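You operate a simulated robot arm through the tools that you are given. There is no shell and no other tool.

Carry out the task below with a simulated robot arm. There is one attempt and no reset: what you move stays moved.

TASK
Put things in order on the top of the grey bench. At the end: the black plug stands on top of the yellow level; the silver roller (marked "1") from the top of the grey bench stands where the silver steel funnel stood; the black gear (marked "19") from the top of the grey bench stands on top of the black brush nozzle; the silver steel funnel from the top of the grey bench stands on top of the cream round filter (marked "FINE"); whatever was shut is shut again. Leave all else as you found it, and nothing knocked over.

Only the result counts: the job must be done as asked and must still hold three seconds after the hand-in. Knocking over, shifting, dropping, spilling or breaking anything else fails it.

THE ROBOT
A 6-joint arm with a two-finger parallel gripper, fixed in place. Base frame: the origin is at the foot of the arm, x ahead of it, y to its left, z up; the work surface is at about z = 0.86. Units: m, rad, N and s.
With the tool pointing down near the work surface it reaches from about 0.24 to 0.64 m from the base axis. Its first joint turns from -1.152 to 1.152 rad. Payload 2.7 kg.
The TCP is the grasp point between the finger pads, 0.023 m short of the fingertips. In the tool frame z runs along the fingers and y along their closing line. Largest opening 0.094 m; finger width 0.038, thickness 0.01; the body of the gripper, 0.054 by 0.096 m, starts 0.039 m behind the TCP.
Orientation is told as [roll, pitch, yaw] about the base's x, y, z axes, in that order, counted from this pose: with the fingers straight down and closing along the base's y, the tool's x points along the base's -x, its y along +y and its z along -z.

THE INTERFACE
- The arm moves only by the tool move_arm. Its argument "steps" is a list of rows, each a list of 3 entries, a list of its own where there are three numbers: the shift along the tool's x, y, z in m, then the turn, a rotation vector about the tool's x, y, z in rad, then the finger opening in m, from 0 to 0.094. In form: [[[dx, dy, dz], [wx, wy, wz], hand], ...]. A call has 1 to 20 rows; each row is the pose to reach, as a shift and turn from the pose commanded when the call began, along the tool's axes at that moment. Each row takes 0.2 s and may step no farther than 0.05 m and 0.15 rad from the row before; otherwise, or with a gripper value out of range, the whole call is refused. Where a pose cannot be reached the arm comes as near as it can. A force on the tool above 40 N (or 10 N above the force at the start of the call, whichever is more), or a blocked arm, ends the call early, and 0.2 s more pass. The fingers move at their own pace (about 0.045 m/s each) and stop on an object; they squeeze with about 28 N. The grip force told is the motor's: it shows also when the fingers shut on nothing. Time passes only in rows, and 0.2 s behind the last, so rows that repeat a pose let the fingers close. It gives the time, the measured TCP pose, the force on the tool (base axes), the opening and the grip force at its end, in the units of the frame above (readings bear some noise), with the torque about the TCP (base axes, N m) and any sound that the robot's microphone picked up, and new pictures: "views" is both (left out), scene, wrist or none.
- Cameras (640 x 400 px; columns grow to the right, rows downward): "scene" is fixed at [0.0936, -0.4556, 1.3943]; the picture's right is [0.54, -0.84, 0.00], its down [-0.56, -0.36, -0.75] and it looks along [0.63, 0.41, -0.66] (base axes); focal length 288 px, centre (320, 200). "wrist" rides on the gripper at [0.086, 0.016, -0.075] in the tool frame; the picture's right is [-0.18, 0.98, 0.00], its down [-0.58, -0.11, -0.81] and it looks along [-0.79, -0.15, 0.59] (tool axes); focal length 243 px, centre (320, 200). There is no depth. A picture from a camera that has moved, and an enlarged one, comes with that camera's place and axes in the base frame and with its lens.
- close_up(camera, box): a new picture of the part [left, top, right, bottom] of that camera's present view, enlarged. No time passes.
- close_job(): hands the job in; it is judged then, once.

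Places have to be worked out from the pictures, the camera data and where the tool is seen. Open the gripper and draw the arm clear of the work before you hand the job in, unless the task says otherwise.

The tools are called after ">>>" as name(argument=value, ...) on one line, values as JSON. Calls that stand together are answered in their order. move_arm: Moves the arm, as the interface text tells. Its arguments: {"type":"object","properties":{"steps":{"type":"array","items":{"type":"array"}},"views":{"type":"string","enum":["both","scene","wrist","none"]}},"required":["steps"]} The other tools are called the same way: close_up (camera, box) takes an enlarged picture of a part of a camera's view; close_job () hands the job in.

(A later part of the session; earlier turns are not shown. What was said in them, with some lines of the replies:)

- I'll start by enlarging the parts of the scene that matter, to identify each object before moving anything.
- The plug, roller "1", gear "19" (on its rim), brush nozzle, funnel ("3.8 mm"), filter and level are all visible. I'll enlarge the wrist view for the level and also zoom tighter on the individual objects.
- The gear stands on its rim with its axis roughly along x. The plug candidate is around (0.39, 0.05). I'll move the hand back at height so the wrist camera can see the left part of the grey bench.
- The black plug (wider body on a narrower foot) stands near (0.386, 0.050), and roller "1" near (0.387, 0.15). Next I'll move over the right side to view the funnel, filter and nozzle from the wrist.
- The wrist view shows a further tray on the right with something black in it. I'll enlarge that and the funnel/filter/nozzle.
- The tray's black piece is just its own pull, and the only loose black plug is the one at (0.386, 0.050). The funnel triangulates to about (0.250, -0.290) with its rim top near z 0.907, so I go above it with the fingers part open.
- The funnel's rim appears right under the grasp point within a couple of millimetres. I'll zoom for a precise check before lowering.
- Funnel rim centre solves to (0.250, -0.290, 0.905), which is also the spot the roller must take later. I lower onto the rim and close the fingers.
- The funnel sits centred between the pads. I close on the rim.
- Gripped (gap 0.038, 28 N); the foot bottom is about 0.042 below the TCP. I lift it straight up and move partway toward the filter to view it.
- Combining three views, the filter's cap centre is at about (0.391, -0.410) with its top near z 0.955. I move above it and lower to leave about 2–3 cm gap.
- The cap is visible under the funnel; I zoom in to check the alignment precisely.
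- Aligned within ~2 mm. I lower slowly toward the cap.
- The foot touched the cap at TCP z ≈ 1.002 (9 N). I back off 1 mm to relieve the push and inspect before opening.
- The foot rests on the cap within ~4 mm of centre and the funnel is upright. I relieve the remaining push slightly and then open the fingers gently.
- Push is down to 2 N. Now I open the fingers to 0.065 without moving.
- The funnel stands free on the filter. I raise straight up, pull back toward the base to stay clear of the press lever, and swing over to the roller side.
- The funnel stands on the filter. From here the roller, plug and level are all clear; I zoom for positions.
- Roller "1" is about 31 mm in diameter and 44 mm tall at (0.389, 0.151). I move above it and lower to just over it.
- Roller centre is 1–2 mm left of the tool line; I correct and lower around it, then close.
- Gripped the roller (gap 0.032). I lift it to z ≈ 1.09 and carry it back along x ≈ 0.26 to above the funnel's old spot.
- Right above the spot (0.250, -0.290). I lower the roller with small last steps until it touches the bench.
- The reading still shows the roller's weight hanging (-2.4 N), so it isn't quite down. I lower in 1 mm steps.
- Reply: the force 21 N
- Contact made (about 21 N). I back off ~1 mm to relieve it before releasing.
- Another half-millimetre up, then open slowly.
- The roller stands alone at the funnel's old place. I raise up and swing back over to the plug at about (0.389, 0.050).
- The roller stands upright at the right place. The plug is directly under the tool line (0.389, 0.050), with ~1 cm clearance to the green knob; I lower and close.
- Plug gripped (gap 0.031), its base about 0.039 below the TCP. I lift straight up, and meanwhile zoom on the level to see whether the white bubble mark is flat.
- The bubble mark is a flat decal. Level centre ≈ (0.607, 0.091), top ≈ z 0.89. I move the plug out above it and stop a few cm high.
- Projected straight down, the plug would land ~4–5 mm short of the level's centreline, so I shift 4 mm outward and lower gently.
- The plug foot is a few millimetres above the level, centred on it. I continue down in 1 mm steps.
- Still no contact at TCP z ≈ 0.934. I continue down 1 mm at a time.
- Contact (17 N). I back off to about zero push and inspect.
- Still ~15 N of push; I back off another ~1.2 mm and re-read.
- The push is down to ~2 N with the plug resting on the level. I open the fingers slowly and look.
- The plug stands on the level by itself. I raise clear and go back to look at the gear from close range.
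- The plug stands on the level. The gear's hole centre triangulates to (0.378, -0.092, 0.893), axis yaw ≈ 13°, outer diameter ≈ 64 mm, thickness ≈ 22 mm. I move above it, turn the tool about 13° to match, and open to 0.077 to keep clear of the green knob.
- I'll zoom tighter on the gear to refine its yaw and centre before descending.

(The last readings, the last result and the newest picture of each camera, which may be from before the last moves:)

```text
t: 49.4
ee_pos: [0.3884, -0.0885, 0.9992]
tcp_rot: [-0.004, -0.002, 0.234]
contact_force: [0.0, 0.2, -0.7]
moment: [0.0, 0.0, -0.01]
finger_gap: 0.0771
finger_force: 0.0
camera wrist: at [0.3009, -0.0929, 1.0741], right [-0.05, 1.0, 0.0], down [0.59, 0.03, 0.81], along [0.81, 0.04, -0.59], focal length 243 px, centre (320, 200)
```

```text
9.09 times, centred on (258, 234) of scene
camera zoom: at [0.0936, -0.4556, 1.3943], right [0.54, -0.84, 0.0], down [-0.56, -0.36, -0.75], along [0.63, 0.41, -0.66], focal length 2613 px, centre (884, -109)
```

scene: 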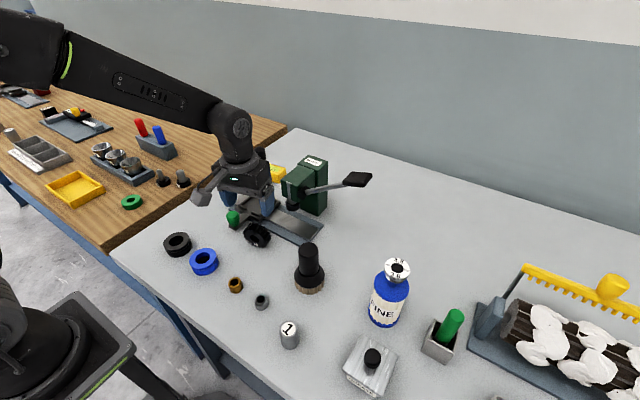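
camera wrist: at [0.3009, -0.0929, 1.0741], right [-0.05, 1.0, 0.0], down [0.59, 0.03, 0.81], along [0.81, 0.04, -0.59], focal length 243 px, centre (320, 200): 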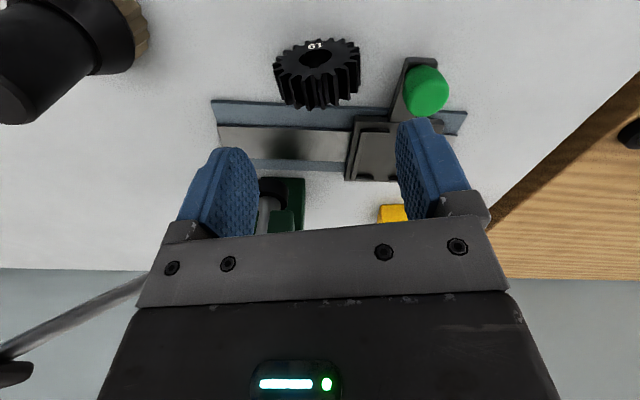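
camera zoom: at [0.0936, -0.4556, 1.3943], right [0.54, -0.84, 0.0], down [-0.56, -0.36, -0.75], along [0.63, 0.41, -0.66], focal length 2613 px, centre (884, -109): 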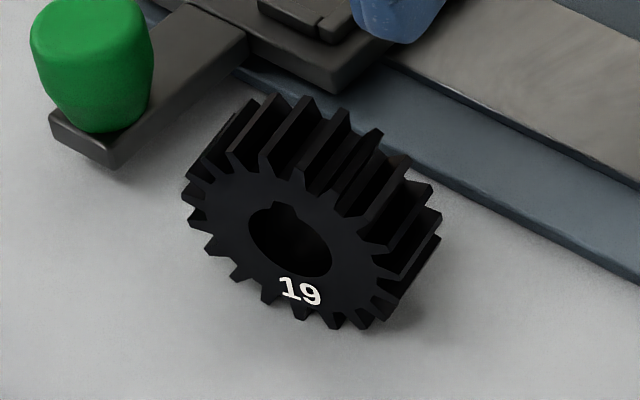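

Gear yaw is ≈ 0.205 rad and its centre ≈ (0.390, -0.090). I correct slightly and lower the fingers around it, stopping before closing to verify.

>>> move_arm(steps=[[[-0.0004, -0.0014, 0.02], [0, 0, 0.03], 0.077], [[-0.0004, -0.0014, 0.05], [0, 0, 0.03], 0.077], [[-0.0004, -0.0014, 0.08], [0, 0, 0.03], 0.077], [[-0.0004, -0.0014, 0.103], [0, 0, 0.03], 0.077], [[-0.0004, -0.0014, 0.103], [0, 0, 0.03], 0.077]], views="both")

>>> close_up(camera="wrist", box=[200, 80, 440, 240])

>>> close_up(camera="scene", box=[210, 190, 300, 260])

```text
t: 50.6
ee_pos: [0.3901, -0.092, 0.8953]
tcp_rot: [-0.005, -0.001, 0.204]
contact_force: [0.0, 0.7, -0.4]
moment: [-0.03, -0.03, -0.03]
finger_gap: 0.0769
finger_force: 0.0
camera wrist: at [0.3031, -0.0933, 0.9697], right [-0.02, 1.0, 0.0], down [0.59, 0.01, 0.81], along [0.81, 0.01, -0.59], focal length 243 px, centre (320, 200)
```

scene: 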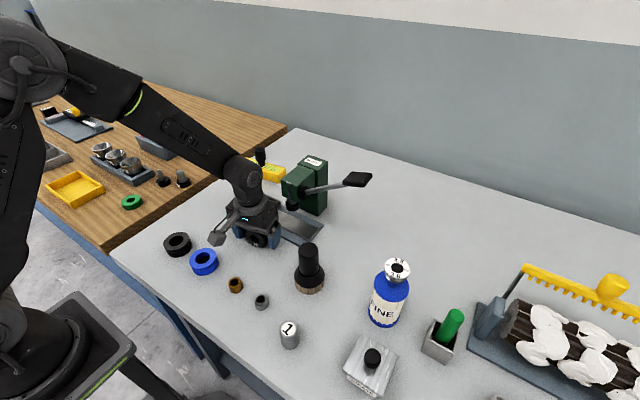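
wrist: 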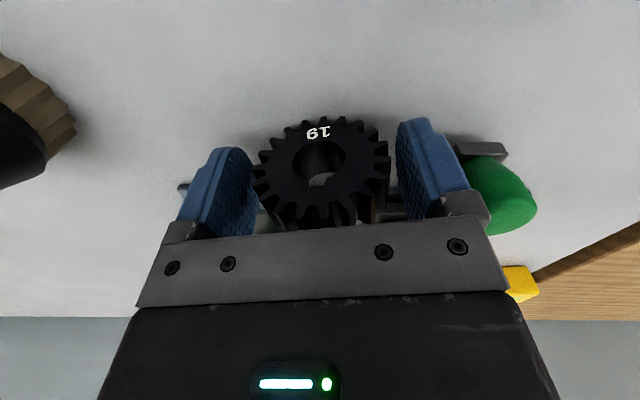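

```text
2.50 times, centred on (320, 160) of wrist
camera zoom: at [0.3031, -0.0933, 0.9697], right [-0.02, 1.0, 0.0], down [0.59, 0.01, 0.81], along [0.81, 0.01, -0.59], focal length 606 px, centre (320, 300)
```

zoom: 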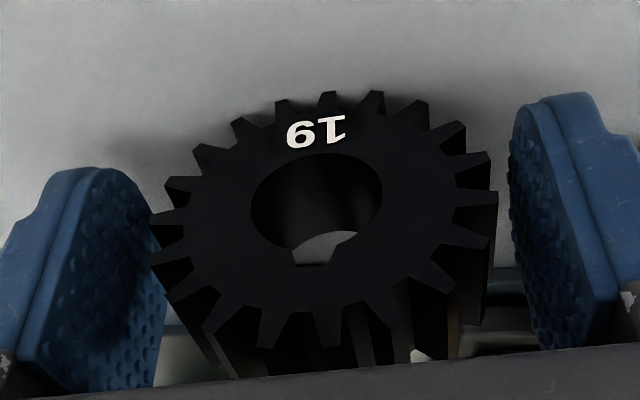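

```text
5.71 times, centred on (255, 225) of scene
camera zoom: at [0.0936, -0.4556, 1.3943], right [0.54, -0.84, 0.0], down [-0.56, -0.36, -0.75], along [0.63, 0.41, -0.66], focal length 1643 px, centre (691, 57)
```

zoom: 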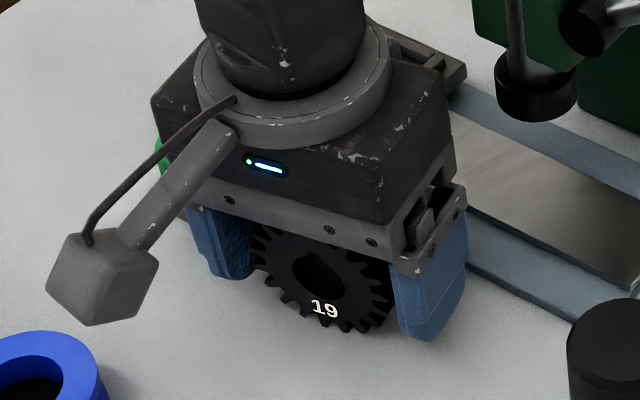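

The gear is between the pads. I close on it.

>>> move_arm(steps=[[[0, 0, 0], [0, 0, 0], 0.068], [[0, 0, 0], [0, 0, 0], 0.062], [[0, 0, 0], [0, 0, 0], 0.056], [[0, 0, 0], [0, 0, 0], 0.052], [[0, 0, 0], [0, 0, 0], 0.052]], views="wrist")

```text
t: 51.8
ee_pos: [0.3905, -0.0921, 0.8957]
tcp_rot: [-0.004, -0.001, 0.203]
contact_force: [-0.7, 0.0, 0.0]
moment: [0.02, -0.01, 0.05]
finger_gap: 0.0626
finger_force: 27.9
camera wrist: at [0.3031, -0.0932, 0.97], right [-0.02, 1.0, 0.0], down [0.59, 0.01, 0.81], along [0.81, 0.01, -0.59], focal length 243 px, centre (320, 200)
```

wrist: 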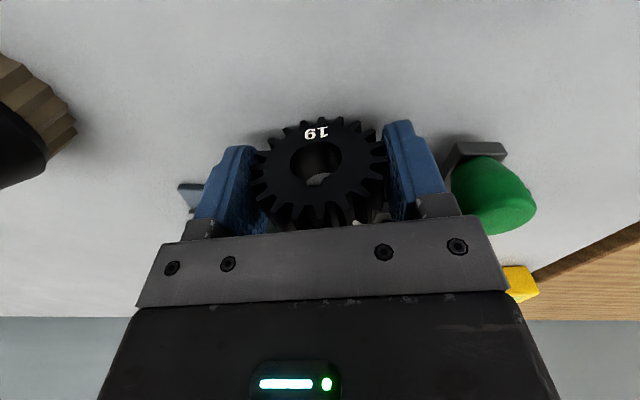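

Gripped the gear (gap 0.0626). I lift it straight up, then pull back toward the base into free air.

>>> move_arm(steps=[[[0, 0, -0.015], [0, 0, 0], 0.052], [[0, 0, -0.04], [0, 0, 0], 0.052], [[0, 0, -0.08], [0, 0, 0], 0.052], [[0, 0, -0.12], [0, 0, 0], 0.052], [[0, 0, -0.16], [0, 0, 0], 0.052], [[0.03, 0, -0.19], [0, 0, 0], 0.052], [[0.06, 0, -0.2], [0, 0, 0], 0.052], [[0.06, 0, -0.2], [0, 0, 0], 0.052]], views="both")

>>> close_up(camera="scene", box=[140, 140, 320, 260])

```text
t: 53.6
ee_pos: [0.3317, -0.1049, 1.0966]
tcp_rot: [-0.004, 0.0, 0.204]
contact_force: [0.1, 0.2, -3.1]
moment: [-0.04, 0.03, 0.03]
finger_gap: 0.0624
finger_force: 28.0
camera wrist: at [0.244, -0.1065, 1.1714], right [-0.02, 1.0, 0.0], down [0.59, 0.01, 0.81], along [0.81, 0.01, -0.59], focal length 243 px, centre (320, 200)
```

scene: 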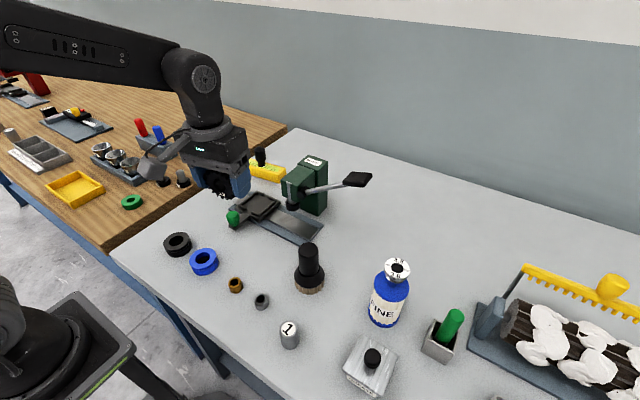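
wrist: 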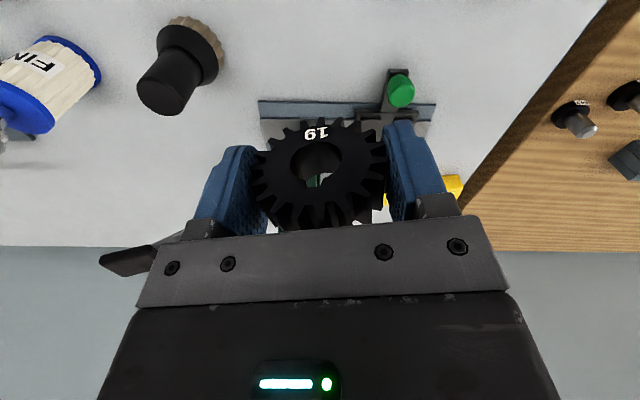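

```text
3.33 times, centred on (230, 200) of scene
camera zoom: at [0.0936, -0.4557, 1.3943], right [0.54, -0.84, 0.0], down [-0.56, -0.36, -0.75], along [0.63, 0.41, -0.66], focal length 958 px, centre (620, 200)
```

zoom: 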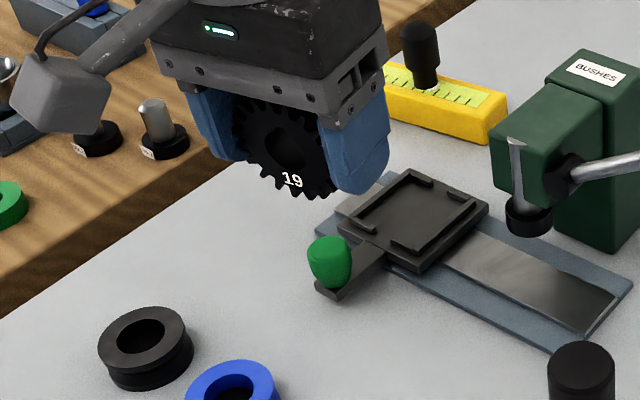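

The gear is held securely (~3 N). I turn the wrist about the vertical in free air so the scene camera sees the gear's rear face, to learn which side is its marked side only.

>>> move_arm(steps=[[[0, 0, 0], [0, 0, 0.15], 0.052], [[0, 0, 0], [0, 0, 0.3], 0.052], [[0, 0, 0], [0, 0, 0.45], 0.052], [[0, 0, 0], [0, 0, 0.6], 0.052], [[0, 0, 0], [0, 0, 0.75], 0.052], [[0, 0, 0], [0, 0, 0.9], 0.052], [[0, 0, 0], [0, 0, 1.05], 0.052], [[0, 0, 0], [0, 0, 1.2], 0.052], [[0, 0, 0], [0, 0, 1.35], 0.052], [[0, 0, 0], [0, 0, 1.5], 0.052], [[0, 0, 0], [0, 0, 1.65], 0.052], [[0, 0, 0], [0, 0, 1.8], 0.052], [[0, 0, 0], [0, 0, 1.8], 0.052]], views="both")

>>> close_up(camera="scene", box=[160, 140, 280, 240])

```text
t: 56.4
ee_pos: [0.3321, -0.1018, 1.0976]
tcp_rot: [0.002, -0.003, -1.597]
contact_force: [0.5, -0.8, -3.4]
moment: [0.01, 0.01, 0.01]
finger_gap: 0.0624
finger_force: 27.8
camera wrist: at [0.3504, -0.0171, 1.1702], right [0.98, -0.21, 0.0], down [-0.13, -0.58, 0.81], along [-0.17, -0.79, -0.59], focal length 243 px, centre (320, 200)
```

scene: 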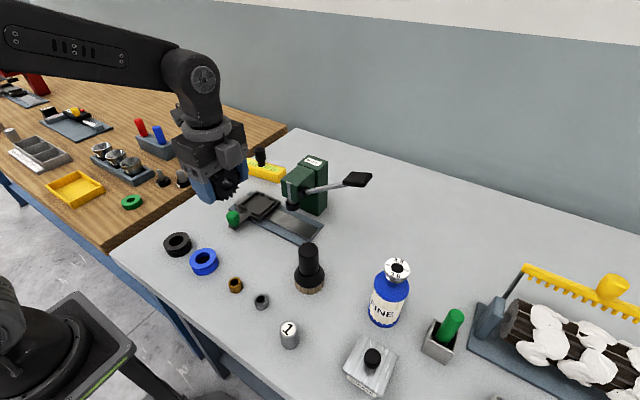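
wrist: 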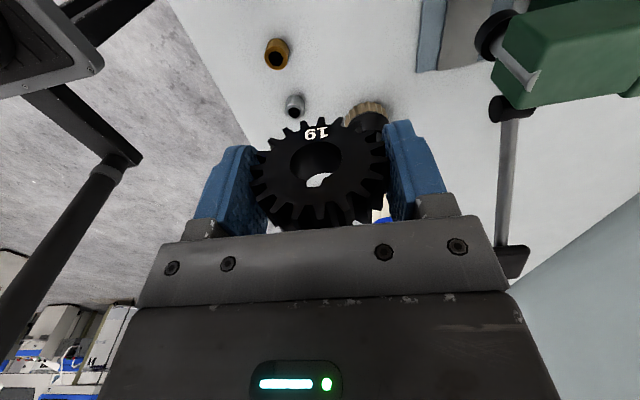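

```text
4.00 times, centred on (220, 190) of scene
camera zoom: at [0.0936, -0.4557, 1.3943], right [0.54, -0.84, 0.0], down [-0.56, -0.36, -0.75], along [0.63, 0.41, -0.66], focal length 1150 px, centre (720, 240)
```

zoom: 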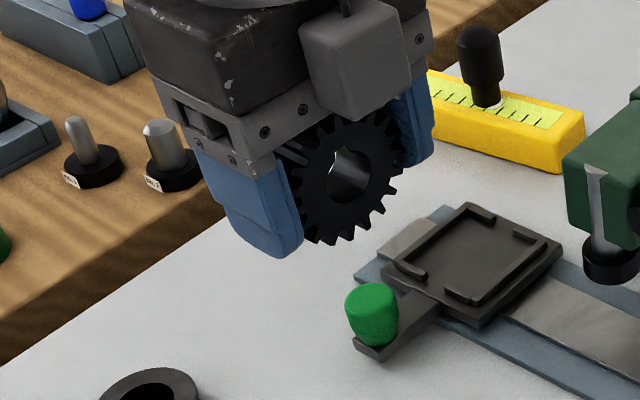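

The rear face carries no mark, so the "19" is only on the front face. The gear was found standing on its rim facing the arm, and I'll keep that same standing pose on the nozzle's flat top. I rotate back to the original yaw.

>>> move_arm(steps=[[[0, 0, 0], [0, 0, -0.15], 0.052], [[0, 0, 0], [0, 0, -0.3], 0.052], [[0, 0, 0], [0, 0, -0.45], 0.052], [[0, 0, 0], [0, 0, -0.6], 0.052], [[0, 0, 0], [0, 0, -0.75], 0.052], [[0, 0, 0], [0, 0, -0.9], 0.052], [[0, 0, 0], [0, 0, -1.05], 0.052], [[0, 0, 0], [0, 0, -1.2], 0.052], [[0, 0, 0], [0, 0, -1.35], 0.052], [[0, 0, 0], [0, 0, -1.5], 0.052], [[0, 0, 0], [0, 0, -1.65], 0.052], [[0, 0, 0], [0, 0, -1.8], 0.052], [[0, 0, 0], [0, 0, -1.8], 0.052]], views="both")

```text
t: 59.2
ee_pos: [0.3312, -0.1017, 1.0959]
tcp_rot: [-0.004, 0.001, 0.205]
contact_force: [-0.9, -0.4, -4.3]
moment: [-0.03, 0.02, 0.04]
finger_gap: 0.0627
finger_force: 27.8
camera wrist: at [0.2442, -0.1044, 1.1706], right [-0.02, 1.0, 0.0], down [0.59, 0.01, 0.81], along [0.81, 0.02, -0.59], focal length 243 px, centre (320, 200)
```

scene: 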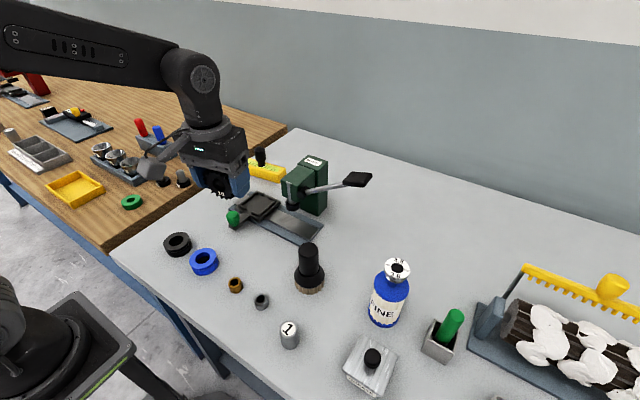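
wrist: 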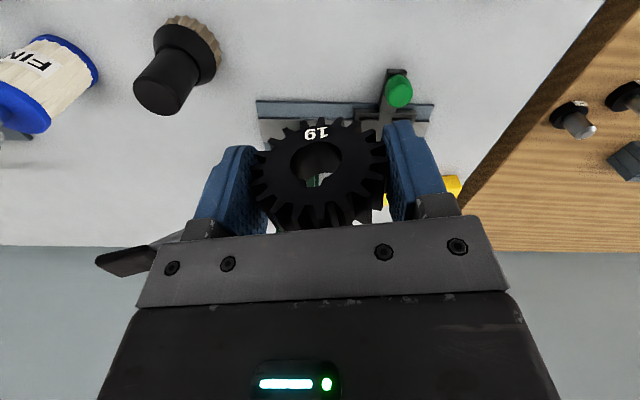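

Before placing, I zoom on the held gear to check tooth phase relative to the mark and that its lowest teeth are level.

>>> close_up(camera="wrist", box=[250, 105, 394, 230])

>>> close_up(camera="wrist", box=[110, 0, 250, 130])

>>> close_up(camera="scene", box=[190, 150, 260, 210])

```text
3.20 times, centred on (322, 168) of wrist
camera zoom: at [0.2442, -0.1044, 1.1706], right [-0.02, 1.0, 0.0], down [0.59, 0.01, 0.81], along [0.81, 0.02, -0.59], focal length 776 px, centre (314, 304)
```

zoom: 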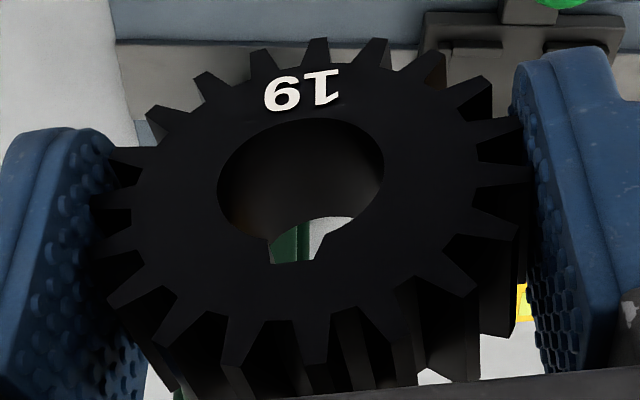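

```text
3.08 times, centred on (180, 65) of wrist
camera zoom: at [0.2442, -0.1044, 1.1706], right [-0.02, 1.0, 0.0], down [0.59, 0.01, 0.81], along [0.81, 0.02, -0.59], focal length 746 px, centre (751, 615)
```

zoom: 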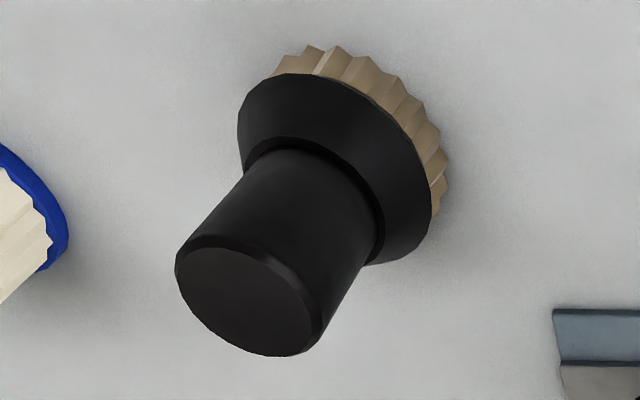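

```text
6.67 times, centred on (225, 180) of scene
camera zoom: at [0.0936, -0.4557, 1.3943], right [0.54, -0.84, 0.0], down [-0.56, -0.36, -0.75], along [0.63, 0.41, -0.66], focal length 1916 px, centre (953, 333)
```

zoom: 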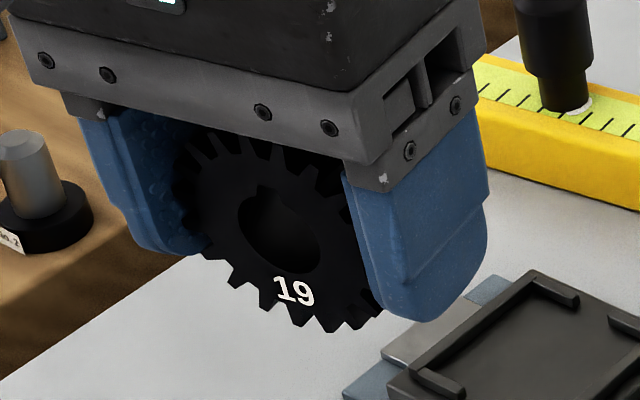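

The nozzle top triangulates consistently to (0.370, -0.249, 0.967). I carry the gear over it and stop ~3 cm above to check alignment.

>>> move_arm(steps=[[[-0.0016, -0.038, 0], [0, 0, 0], 0.052], [[-0.0032, -0.076, 0], [0, 0, 0], 0.052], [[-0.0048, -0.114, 0], [0, 0, 0], 0.052], [[-0.0065, -0.1521, 0], [0, 0, 0], 0.052], [[-0.0065, -0.1521, 0.035], [0, 0, 0], 0.052], [[-0.0065, -0.1521, 0.065], [0, 0, 0], 0.052], [[-0.0065, -0.1521, 0.065], [0, 0, 0], 0.052]], views="both")

>>> close_up(camera="wrist", box=[240, 30, 400, 190])

>>> close_up(camera="scene", box=[260, 180, 380, 300])

```text
t: 60.8
ee_pos: [0.3691, -0.2485, 1.0311]
tcp_rot: [-0.004, -0.002, 0.204]
contact_force: [0.1, -0.4, -4.0]
moment: [-0.04, -0.02, 0.02]
finger_gap: 0.0625
finger_force: 28.4
camera wrist: at [0.282, -0.2514, 1.1065], right [-0.02, 1.0, 0.0], down [0.59, 0.01, 0.81], along [0.81, 0.01, -0.59], focal length 243 px, centre (320, 200)
```

scene: 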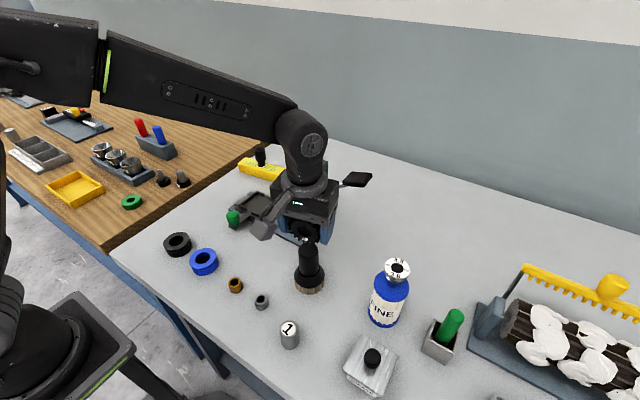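
wrist: 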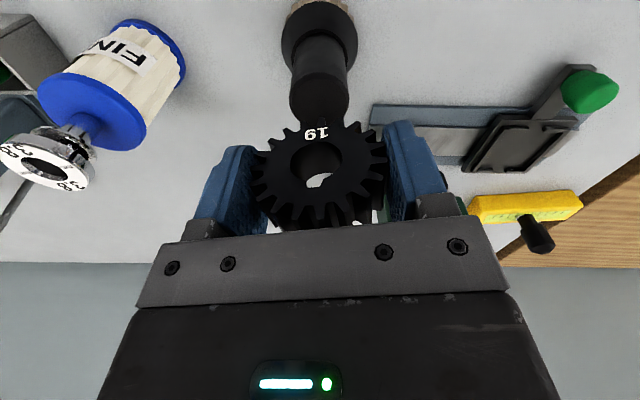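

```text
2.50 times, centred on (320, 110) of wrist
camera zoom: at [0.282, -0.2514, 1.1065], right [-0.02, 1.0, 0.0], down [0.59, 0.01, 0.81], along [0.81, 0.01, -0.59], focal length 606 px, centre (320, 425)
```

zoom: 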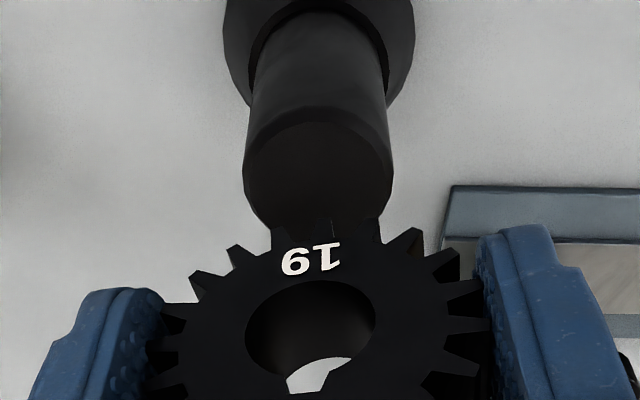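

```text
3.33 times, centred on (320, 240) of scene
camera zoom: at [0.0936, -0.4557, 1.3943], right [0.54, -0.84, 0.0], down [-0.56, -0.36, -0.75], along [0.63, 0.41, -0.66], focal length 958 px, centre (320, 67)
```

zoom: 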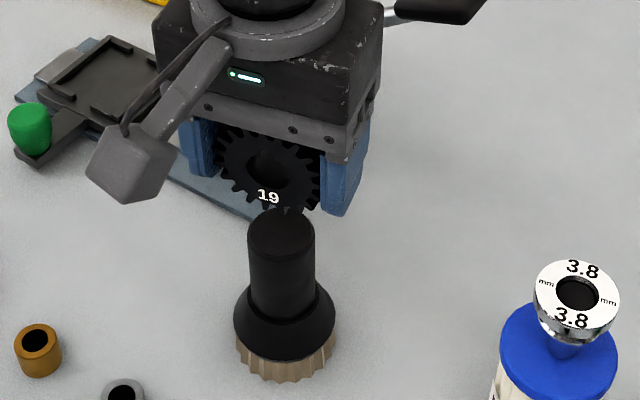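

Alignment is within ~2–3 mm; I correct that and lower in decreasing steps.

>>> move_arm(steps=[[[0.0027, -0.0005, 0.01], [0, 0, 0], 0.052], [[0.0027, -0.0005, 0.018], [0, 0, 0], 0.052], [[0.0027, -0.0005, 0.022], [0, 0, 0], 0.052], [[0.0027, -0.0005, 0.024], [0, 0, 0], 0.052], [[0.0027, -0.0005, 0.024], [0, 0, 0], 0.052]], views="none")

>>> close_up(camera="scene", box=[270, 200, 350, 280])

>>> close_up(camera="wrist", box=[240, 40, 400, 200])

```text
t: 62.0
ee_pos: [0.3662, -0.2501, 1.0076]
tcp_rot: [-0.004, 0.0, 0.204]
contact_force: [-0.2, -0.1, -3.8]
moment: [0.0, 0.0, -0.02]
finger_gap: 0.0626
finger_force: 28.3
```

```text
5.00 times, centred on (310, 240) of scene
camera zoom: at [0.0936, -0.4557, 1.3943], right [0.54, -0.84, 0.0], down [-0.56, -0.36, -0.75], along [0.63, 0.41, -0.66], focal length 1437 px, centre (370, 0)
```

zoom: 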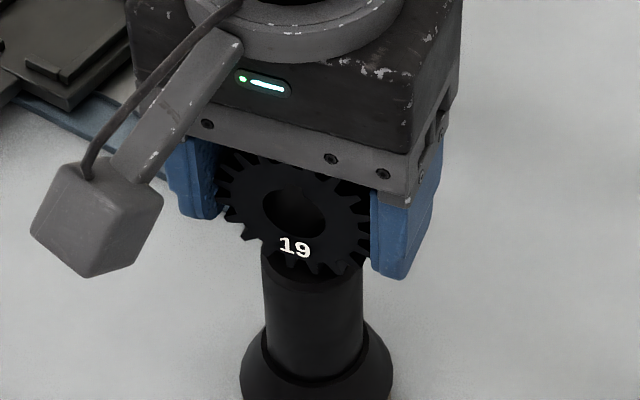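

```text
2.50 times, centred on (320, 120) of wrist
camera zoom: at [0.279, -0.2535, 1.0817], right [-0.02, 1.0, 0.0], down [0.59, 0.01, 0.81], along [0.81, 0.01, -0.59], focal length 606 px, centre (320, 400)
```

zoom: 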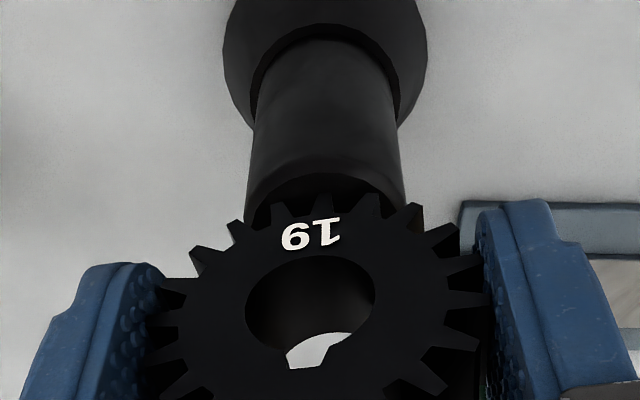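

The gear is centred over the nozzle with a few mm gap. I continue down in 1 mm steps until contact.

>>> move_arm(steps=[[[0, 0, 0.001], [0, 0, 0], 0.052], [[0, 0, 0.002], [0, 0, 0], 0.052], [[0, 0, 0.003], [0, 0, 0], 0.052], [[0, 0, 0.003], [0, 0, 0], 0.052]], views="none")

```text
t: 63.0
ee_pos: [0.3668, -0.2503, 1.0045]
tcp_rot: [-0.003, 0.0, 0.205]
contact_force: [0.3, -0.4, -2.8]
moment: [0.03, 0.03, -0.03]
finger_gap: 0.0625
finger_force: 27.5
```

>>> move_arm(steps=[[[0, 0, 0.001], [0, 0, 0], 0.052], [[0, 0, 0.002], [0, 0, 0], 0.052], [[0, 0, 0.002], [0, 0, 0], 0.052]], views="none")

```text
t: 63.8
ee_pos: [0.3657, -0.2504, 1.0024]
tcp_rot: [-0.007, -0.002, 0.205]
contact_force: [-0.9, 0.0, 3.6]
moment: [-0.06, 0.02, 0.07]
finger_gap: 0.0624
finger_force: 27.7
```

Contact: the reading went from -3.5 N (hanging) to +3.6 N. I ease up 0.5 mm, then open the fingers only about 2 mm per side as a guard and watch whether the gear stays standing.

>>> move_arm(steps=[[[0, 0, -0.0005], [0, 0, 0], 0.052], [[0, 0, -0.0005], [0, 0, 0], 0.052], [[0, 0, -0.0005], [0, 0, 0], 0.0645], [[0, 0, -0.0005], [0, 0, 0], 0.0665], [[0, 0, -0.0005], [0, 0, 0], 0.0665]], views="both")

>>> close_up(camera="scene", box=[270, 200, 350, 280])

>>> close_up(camera="wrist", box=[240, 80, 400, 240])

```text
t: 65.0
ee_pos: [0.3651, -0.2491, 1.003]
tcp_rot: [-0.004, -0.001, 0.205]
contact_force: [-0.5, 0.2, -0.4]
moment: [-0.03, -0.03, -0.01]
finger_gap: 0.0665
finger_force: 0.0
camera wrist: at [0.2786, -0.2527, 1.0771], right [-0.02, 1.0, 0.0], down [0.59, 0.01, 0.81], along [0.81, 0.01, -0.59], focal length 243 px, centre (320, 200)
```

scene: 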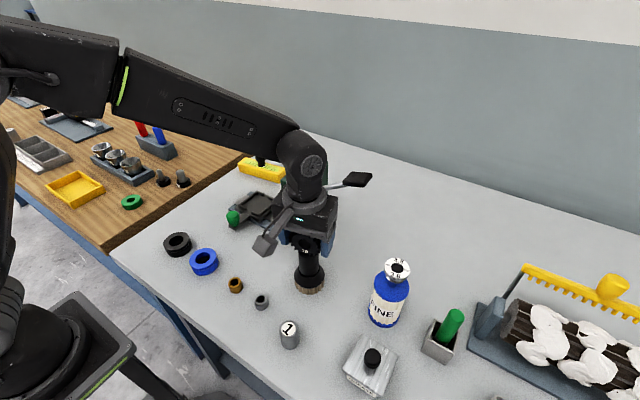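
wrist: 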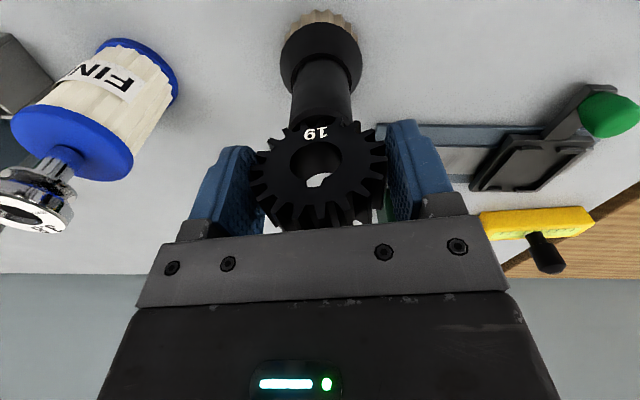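

```text
5.00 times, centred on (310, 240) of scene
camera zoom: at [0.0936, -0.4556, 1.3943], right [0.54, -0.84, 0.0], down [-0.56, -0.36, -0.75], along [0.63, 0.41, -0.66], focal length 1437 px, centre (370, 0)
```

zoom: 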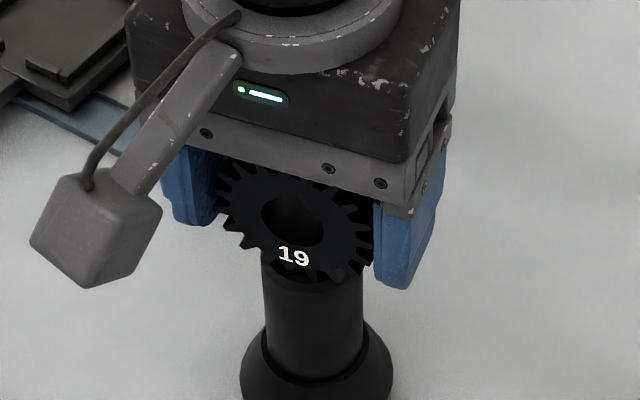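

```text
2.50 times, centred on (320, 160) of wrist
camera zoom: at [0.2786, -0.2527, 1.0771], right [-0.02, 1.0, 0.0], down [0.59, 0.01, 0.81], along [0.81, 0.01, -0.59], focal length 606 px, centre (320, 300)
```

zoom: 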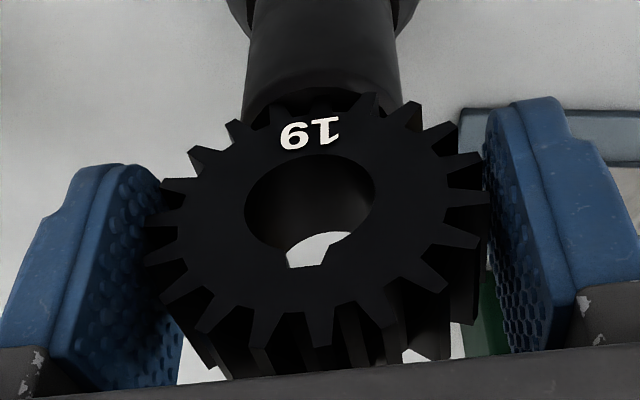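

The weight is now off the hand (-0.4 N) and the gear stands between the loosened pads. I wait 2 s with this guard and compare the picture for any rolling.

>>> move_arm(steps=[[[0, 0, 0], [0, 0, 0], 0.068], [[0, 0, 0], [0, 0, 0], 0.068], [[0, 0, 0], [0, 0, 0], 0.068], [[0, 0, 0], [0, 0, 0], 0.068], [[0, 0, 0], [0, 0, 0], 0.068], [[0, 0, 0], [0, 0, 0], 0.068], [[0, 0, 0], [0, 0, 0], 0.068], [[0, 0, 0], [0, 0, 0], 0.068], [[0, 0, 0], [0, 0, 0], 0.068], [[0, 0, 0], [0, 0, 0], 0.068]], views="none")

>>> close_up(camera="wrist", box=[240, 80, 400, 240])

>>> close_up(camera="scene", box=[270, 200, 350, 280])

```text
t: 67.2
ee_pos: [0.3662, -0.2503, 1.0023]
tcp_rot: [-0.004, -0.001, 0.203]
contact_force: [1.0, -0.5, -0.4]
moment: [0.01, -0.01, -0.03]
finger_gap: 0.0682
finger_force: 0.0
```

```text
2.50 times, centred on (320, 160) of wrist
camera zoom: at [0.2786, -0.2528, 1.0771], right [-0.02, 1.0, 0.0], down [0.59, 0.01, 0.81], along [0.81, 0.01, -0.59], focal length 606 px, centre (320, 300)
```

zoom: 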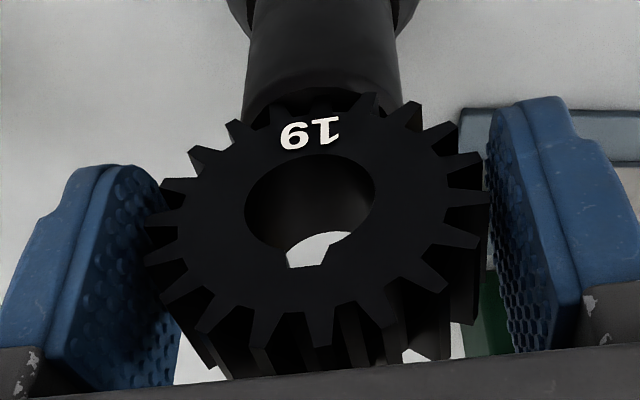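

```text
5.00 times, centred on (310, 240) of scene
camera zoom: at [0.0936, -0.4556, 1.3943], right [0.54, -0.84, 0.0], down [-0.56, -0.36, -0.75], along [0.63, 0.41, -0.66], focal length 1437 px, centre (370, 0)
```

zoom: 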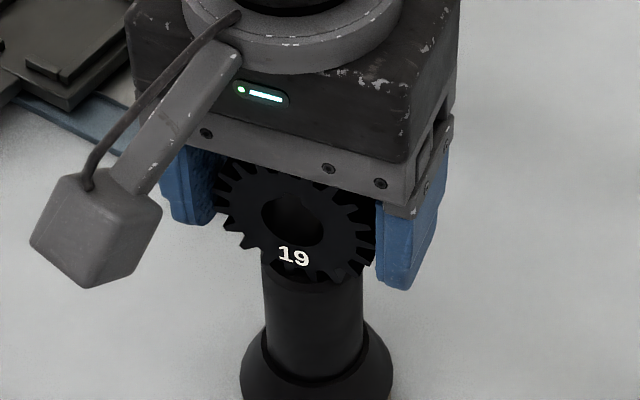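

No movement at all over 2 s: the gear stands stably, centred within ~3 mm on the nozzle. I open the fingers wide, slowly.

>>> move_arm(steps=[[[0, 0, 0], [0, 0, 0], 0.073], [[0, 0, 0], [0, 0, 0], 0.079], [[0, 0, 0], [0, 0, 0], 0.085], [[0, 0, 0], [0, 0, 0], 0.092], [[0, 0, 0], [0, 0, 0], 0.092], [[0, 0, 0], [0, 0, 0], 0.092], [[0, 0, 0], [0, 0, 0], 0.092]], views="none")

>>> close_up(camera="wrist", box=[240, 80, 400, 240])

>>> close_up(camera="scene", box=[270, 200, 350, 280])

```text
t: 68.8
ee_pos: [0.3654, -0.2517, 1.0028]
tcp_rot: [-0.004, -0.001, 0.205]
contact_force: [-0.1, -0.2, 0.5]
moment: [0.0, -0.02, -0.01]
finger_gap: 0.092
finger_force: 0.0
```

```text
2.50 times, centred on (320, 160) of wrist
camera zoom: at [0.2786, -0.2528, 1.0771], right [-0.02, 1.0, 0.0], down [0.59, 0.01, 0.81], along [0.81, 0.01, -0.59], focal length 606 px, centre (320, 300)
```

zoom: 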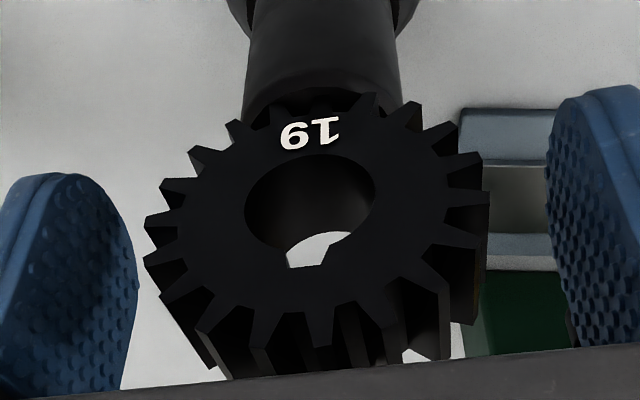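

```text
5.00 times, centred on (310, 240) of scene
camera zoom: at [0.0936, -0.4556, 1.3943], right [0.54, -0.84, 0.0], down [-0.56, -0.36, -0.75], along [0.63, 0.41, -0.66], focal length 1437 px, centre (370, 0)
```

zoom: 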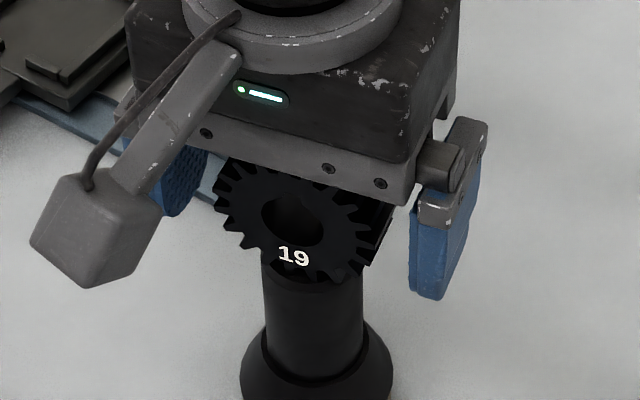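

The gear is free and unmoved. I raise the hand straight up, clear of it.

>>> move_arm(steps=[[[0, 0, -0.015], [0, 0, 0], 0.094], [[0, 0, -0.035], [0, 0, 0], 0.094], [[0, 0, -0.06], [0, 0, 0], 0.094], [[0, 0, -0.09], [0, 0, 0], 0.094], [[0, 0, -0.12], [0, 0, 0], 0.094], [[0.03, 0, -0.15], [0, 0, 0], 0.094], [[0.07, 0.02, -0.16], [0, 0, 0], 0.094], [[0.1, 0.06, -0.16], [0, 0, 0], 0.094], [[0.1, 0.1, -0.16], [0, 0, 0], 0.094], [[0.1, 0.14, -0.16], [0, 0, 0], 0.094], [[0.1, 0.14, -0.16], [0, 0, 0], 0.094]], views="both")

>>> close_up(camera="scene", box=[260, 190, 360, 310])

>>> close_up(camera="scene", box=[340, 240, 460, 340])

>>> close_up(camera="scene", box=[220, 130, 320, 250])

```text
t: 71.2
ee_pos: [0.24, -0.1327, 1.161]
tcp_rot: [-0.003, 0.0, 0.204]
contact_force: [0.2, -0.3, -1.2]
moment: [-0.02, -0.02, -0.01]
finger_gap: 0.094
finger_force: 0.0
camera wrist: at [0.1525, -0.1353, 1.2353], right [-0.02, 1.0, 0.0], down [0.59, 0.01, 0.81], along [0.81, 0.01, -0.59], focal length 243 px, centre (320, 200)
```

scene: 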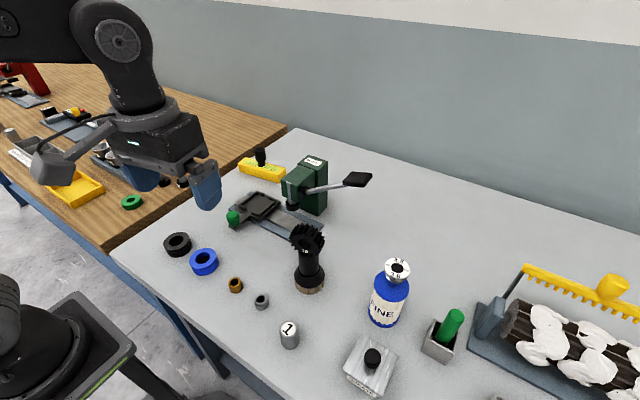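
wrist: 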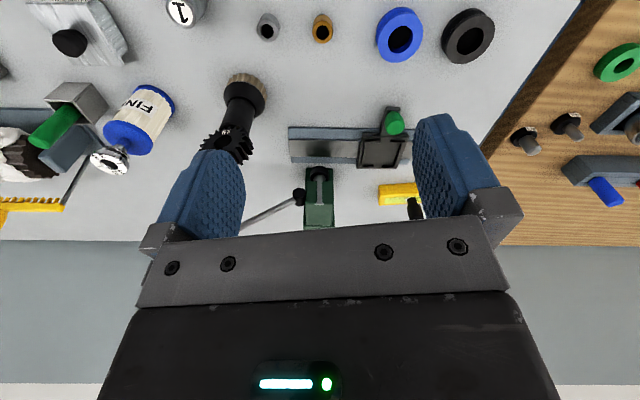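

```text
3.33 times, centred on (310, 250) of scene
camera zoom: at [0.0935, -0.4556, 1.3943], right [0.54, -0.84, 0.0], down [-0.56, -0.36, -0.75], along [0.63, 0.41, -0.66], focal length 958 px, centre (353, 33)
```

zoom: 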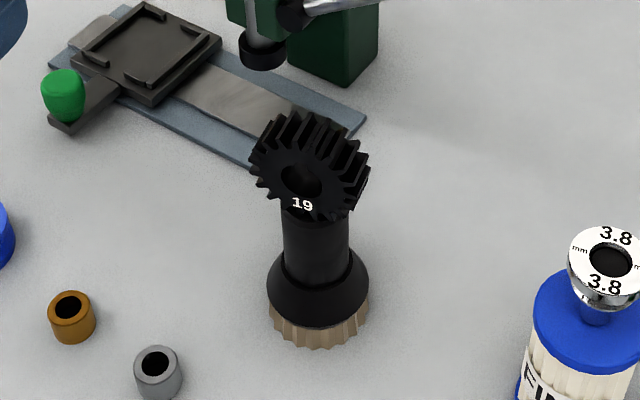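

```text
4.00 times, centred on (400, 290) of scene
camera zoom: at [0.0935, -0.4556, 1.3943], right [0.54, -0.84, 0.0], down [-0.56, -0.36, -0.75], along [0.63, 0.41, -0.66], focal length 1150 px, centre (0, -160)
```

zoom: 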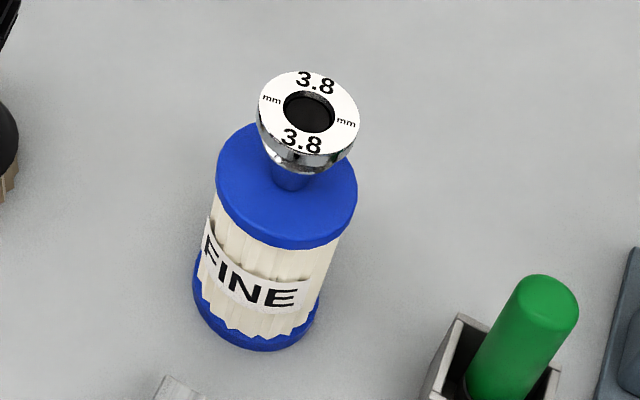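

```text
3.33 times, centred on (270, 190) of scene
camera zoom: at [0.0935, -0.4556, 1.3943], right [0.54, -0.84, 0.0], down [-0.56, -0.36, -0.75], along [0.63, 0.41, -0.66], focal length 958 px, centre (487, 233)
```

zoom: 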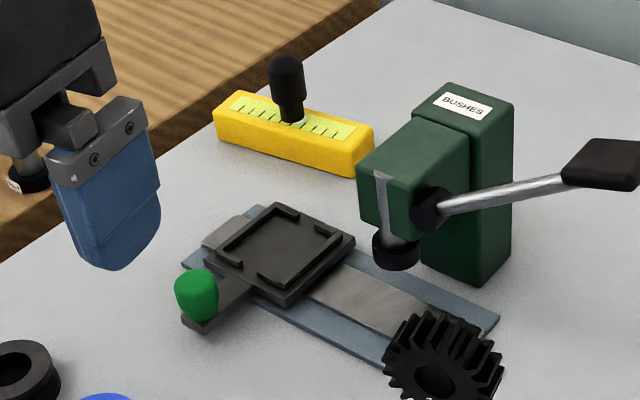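

All four placements look right and the other items are where they were. I raise the arm a little further out of the way, wait a couple of seconds and verify nothing is moving.

>>> move_arm(steps=[[[0, 0.03, -0.03], [0, 0, 0], 0.094], [[0, 0.06, -0.06], [0, 0, 0], 0.094], [[0, 0.1, -0.06], [0, 0, 0], 0.094], [[0, 0.1, -0.06], [0, 0, 0], 0.094], [[0, 0.1, -0.06], [0, 0, 0], 0.094], [[0, 0.1, -0.06], [0, 0, 0], 0.094], [[0, 0.1, -0.06], [0, 0, 0], 0.094], [[0, 0.1, -0.06], [0, 0, 0], 0.094], [[0, 0.1, -0.06], [0, 0, 0], 0.094], [[0, 0.1, -0.06], [0, 0, 0], 0.094], [[0, 0.1, -0.06], [0, 0, 0], 0.094], [[0, 0.1, -0.06], [0, 0, 0], 0.094]], views="both")

>>> close_up(camera="scene", box=[260, 190, 360, 310])

>>> close_up(camera="scene", box=[130, 130, 330, 260])

>>> close_up(camera="scene", box=[220, 240, 480, 400])

```text
t: 73.8
ee_pos: [0.2188, -0.0355, 1.2229]
tcp_rot: [-0.005, 0.002, 0.204]
contact_force: [0.1, 0.4, 0.3]
moment: [0.0, 0.03, 0.03]
finger_gap: 0.0939
finger_force: 0.0
camera wrist: at [0.1313, -0.0372, 1.2962], right [-0.02, 1.0, 0.0], down [0.59, 0.01, 0.81], along [0.81, 0.01, -0.59], focal length 243 px, centre (320, 200)
```

scene: 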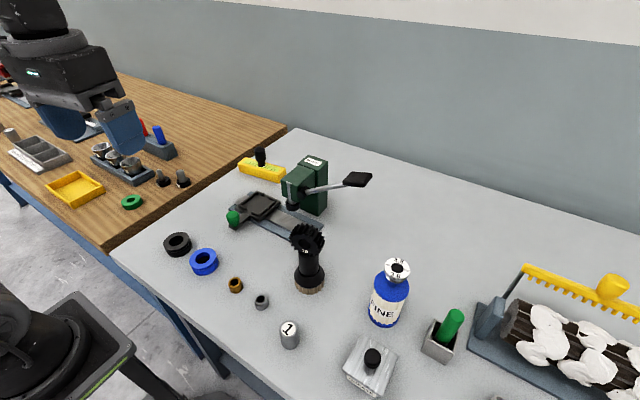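
wrist: 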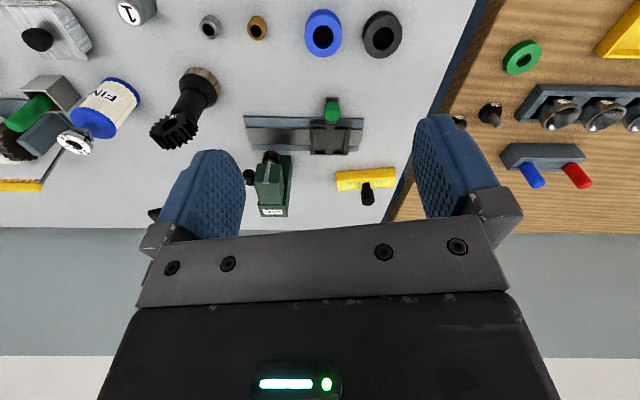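

```text
3.33 times, centred on (310, 250) of scene
camera zoom: at [0.0936, -0.4556, 1.3943], right [0.54, -0.84, 0.0], down [-0.56, -0.36, -0.75], along [0.63, 0.41, -0.66], focal length 958 px, centre (353, 33)
```

zoom: 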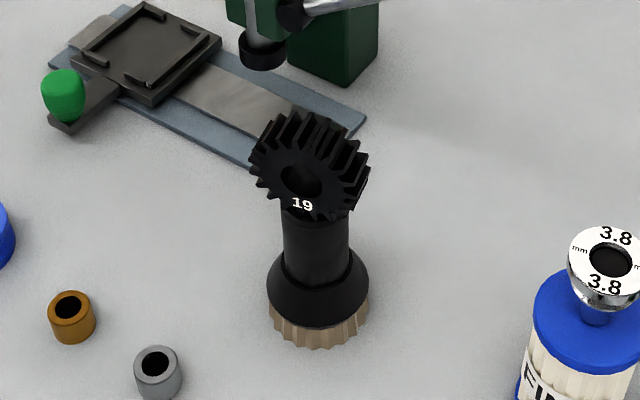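

```text
3.08 times, centred on (230, 195) of scene
camera zoom: at [0.0936, -0.4556, 1.3943], right [0.54, -0.84, 0.0], down [-0.56, -0.36, -0.75], along [0.63, 0.41, -0.66], focal length 885 px, centre (597, 215)
```

zoom: 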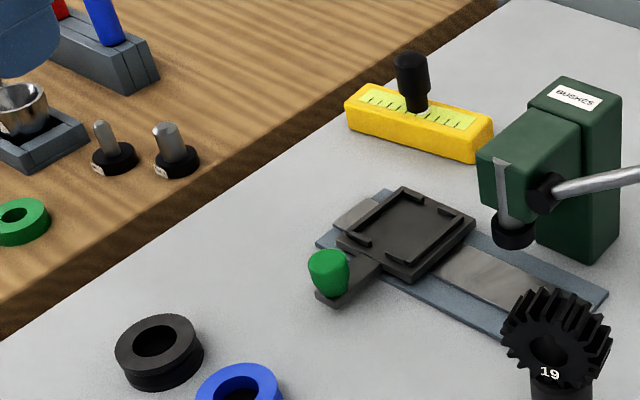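

```text
2.46 times, centred on (350, 320) of scene
camera zoom: at [0.0936, -0.4556, 1.3943], right [0.54, -0.84, 0.0], down [-0.56, -0.36, -0.75], along [0.63, 0.41, -0.66], focal length 708 px, centre (246, -95)
```

zoom: 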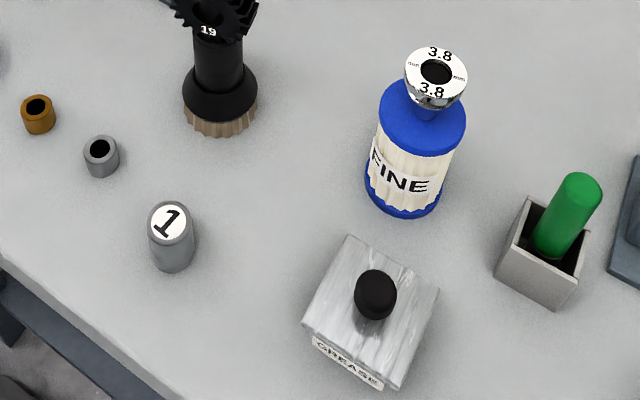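

The newest pictures show everything at rest:
- The plug is on the level.
- The roller "1" is at the funnel's old spot.
- The gear "19" is standing on the nozzle.
- The funnel is on the "FINE" filter.

Nothing else has moved and nothing was opened. The gripper is open and the arm is clear, so I hand the job in.

>>> close_job()

```text
The job is handed in.
```

The job is handed in. The last pictures, taken about two and a half seconds after the final release, showed all four items in place and nothing moving.

- **Black plug:** it stands on top of the yellow level, near its centre.
- **Silver roller "1":** it stands where the funnel stood, within a few millimetres as I measured it.
- **Black gear "19":** it stands on top of the brush nozzle. I kept it on its rim, as I found it, and did not lay it flat. The task didn't say which, so this was my judgement.
- **Silver steel funnel:** it stands on top of the cream "FINE" filter, about 4 mm off centre.

I opened nothing, so there was nothing to shut again. The other items on the bench look unmoved in the pictures, and nothing was knocked over. The gripper is open and the arm is clear of the work.
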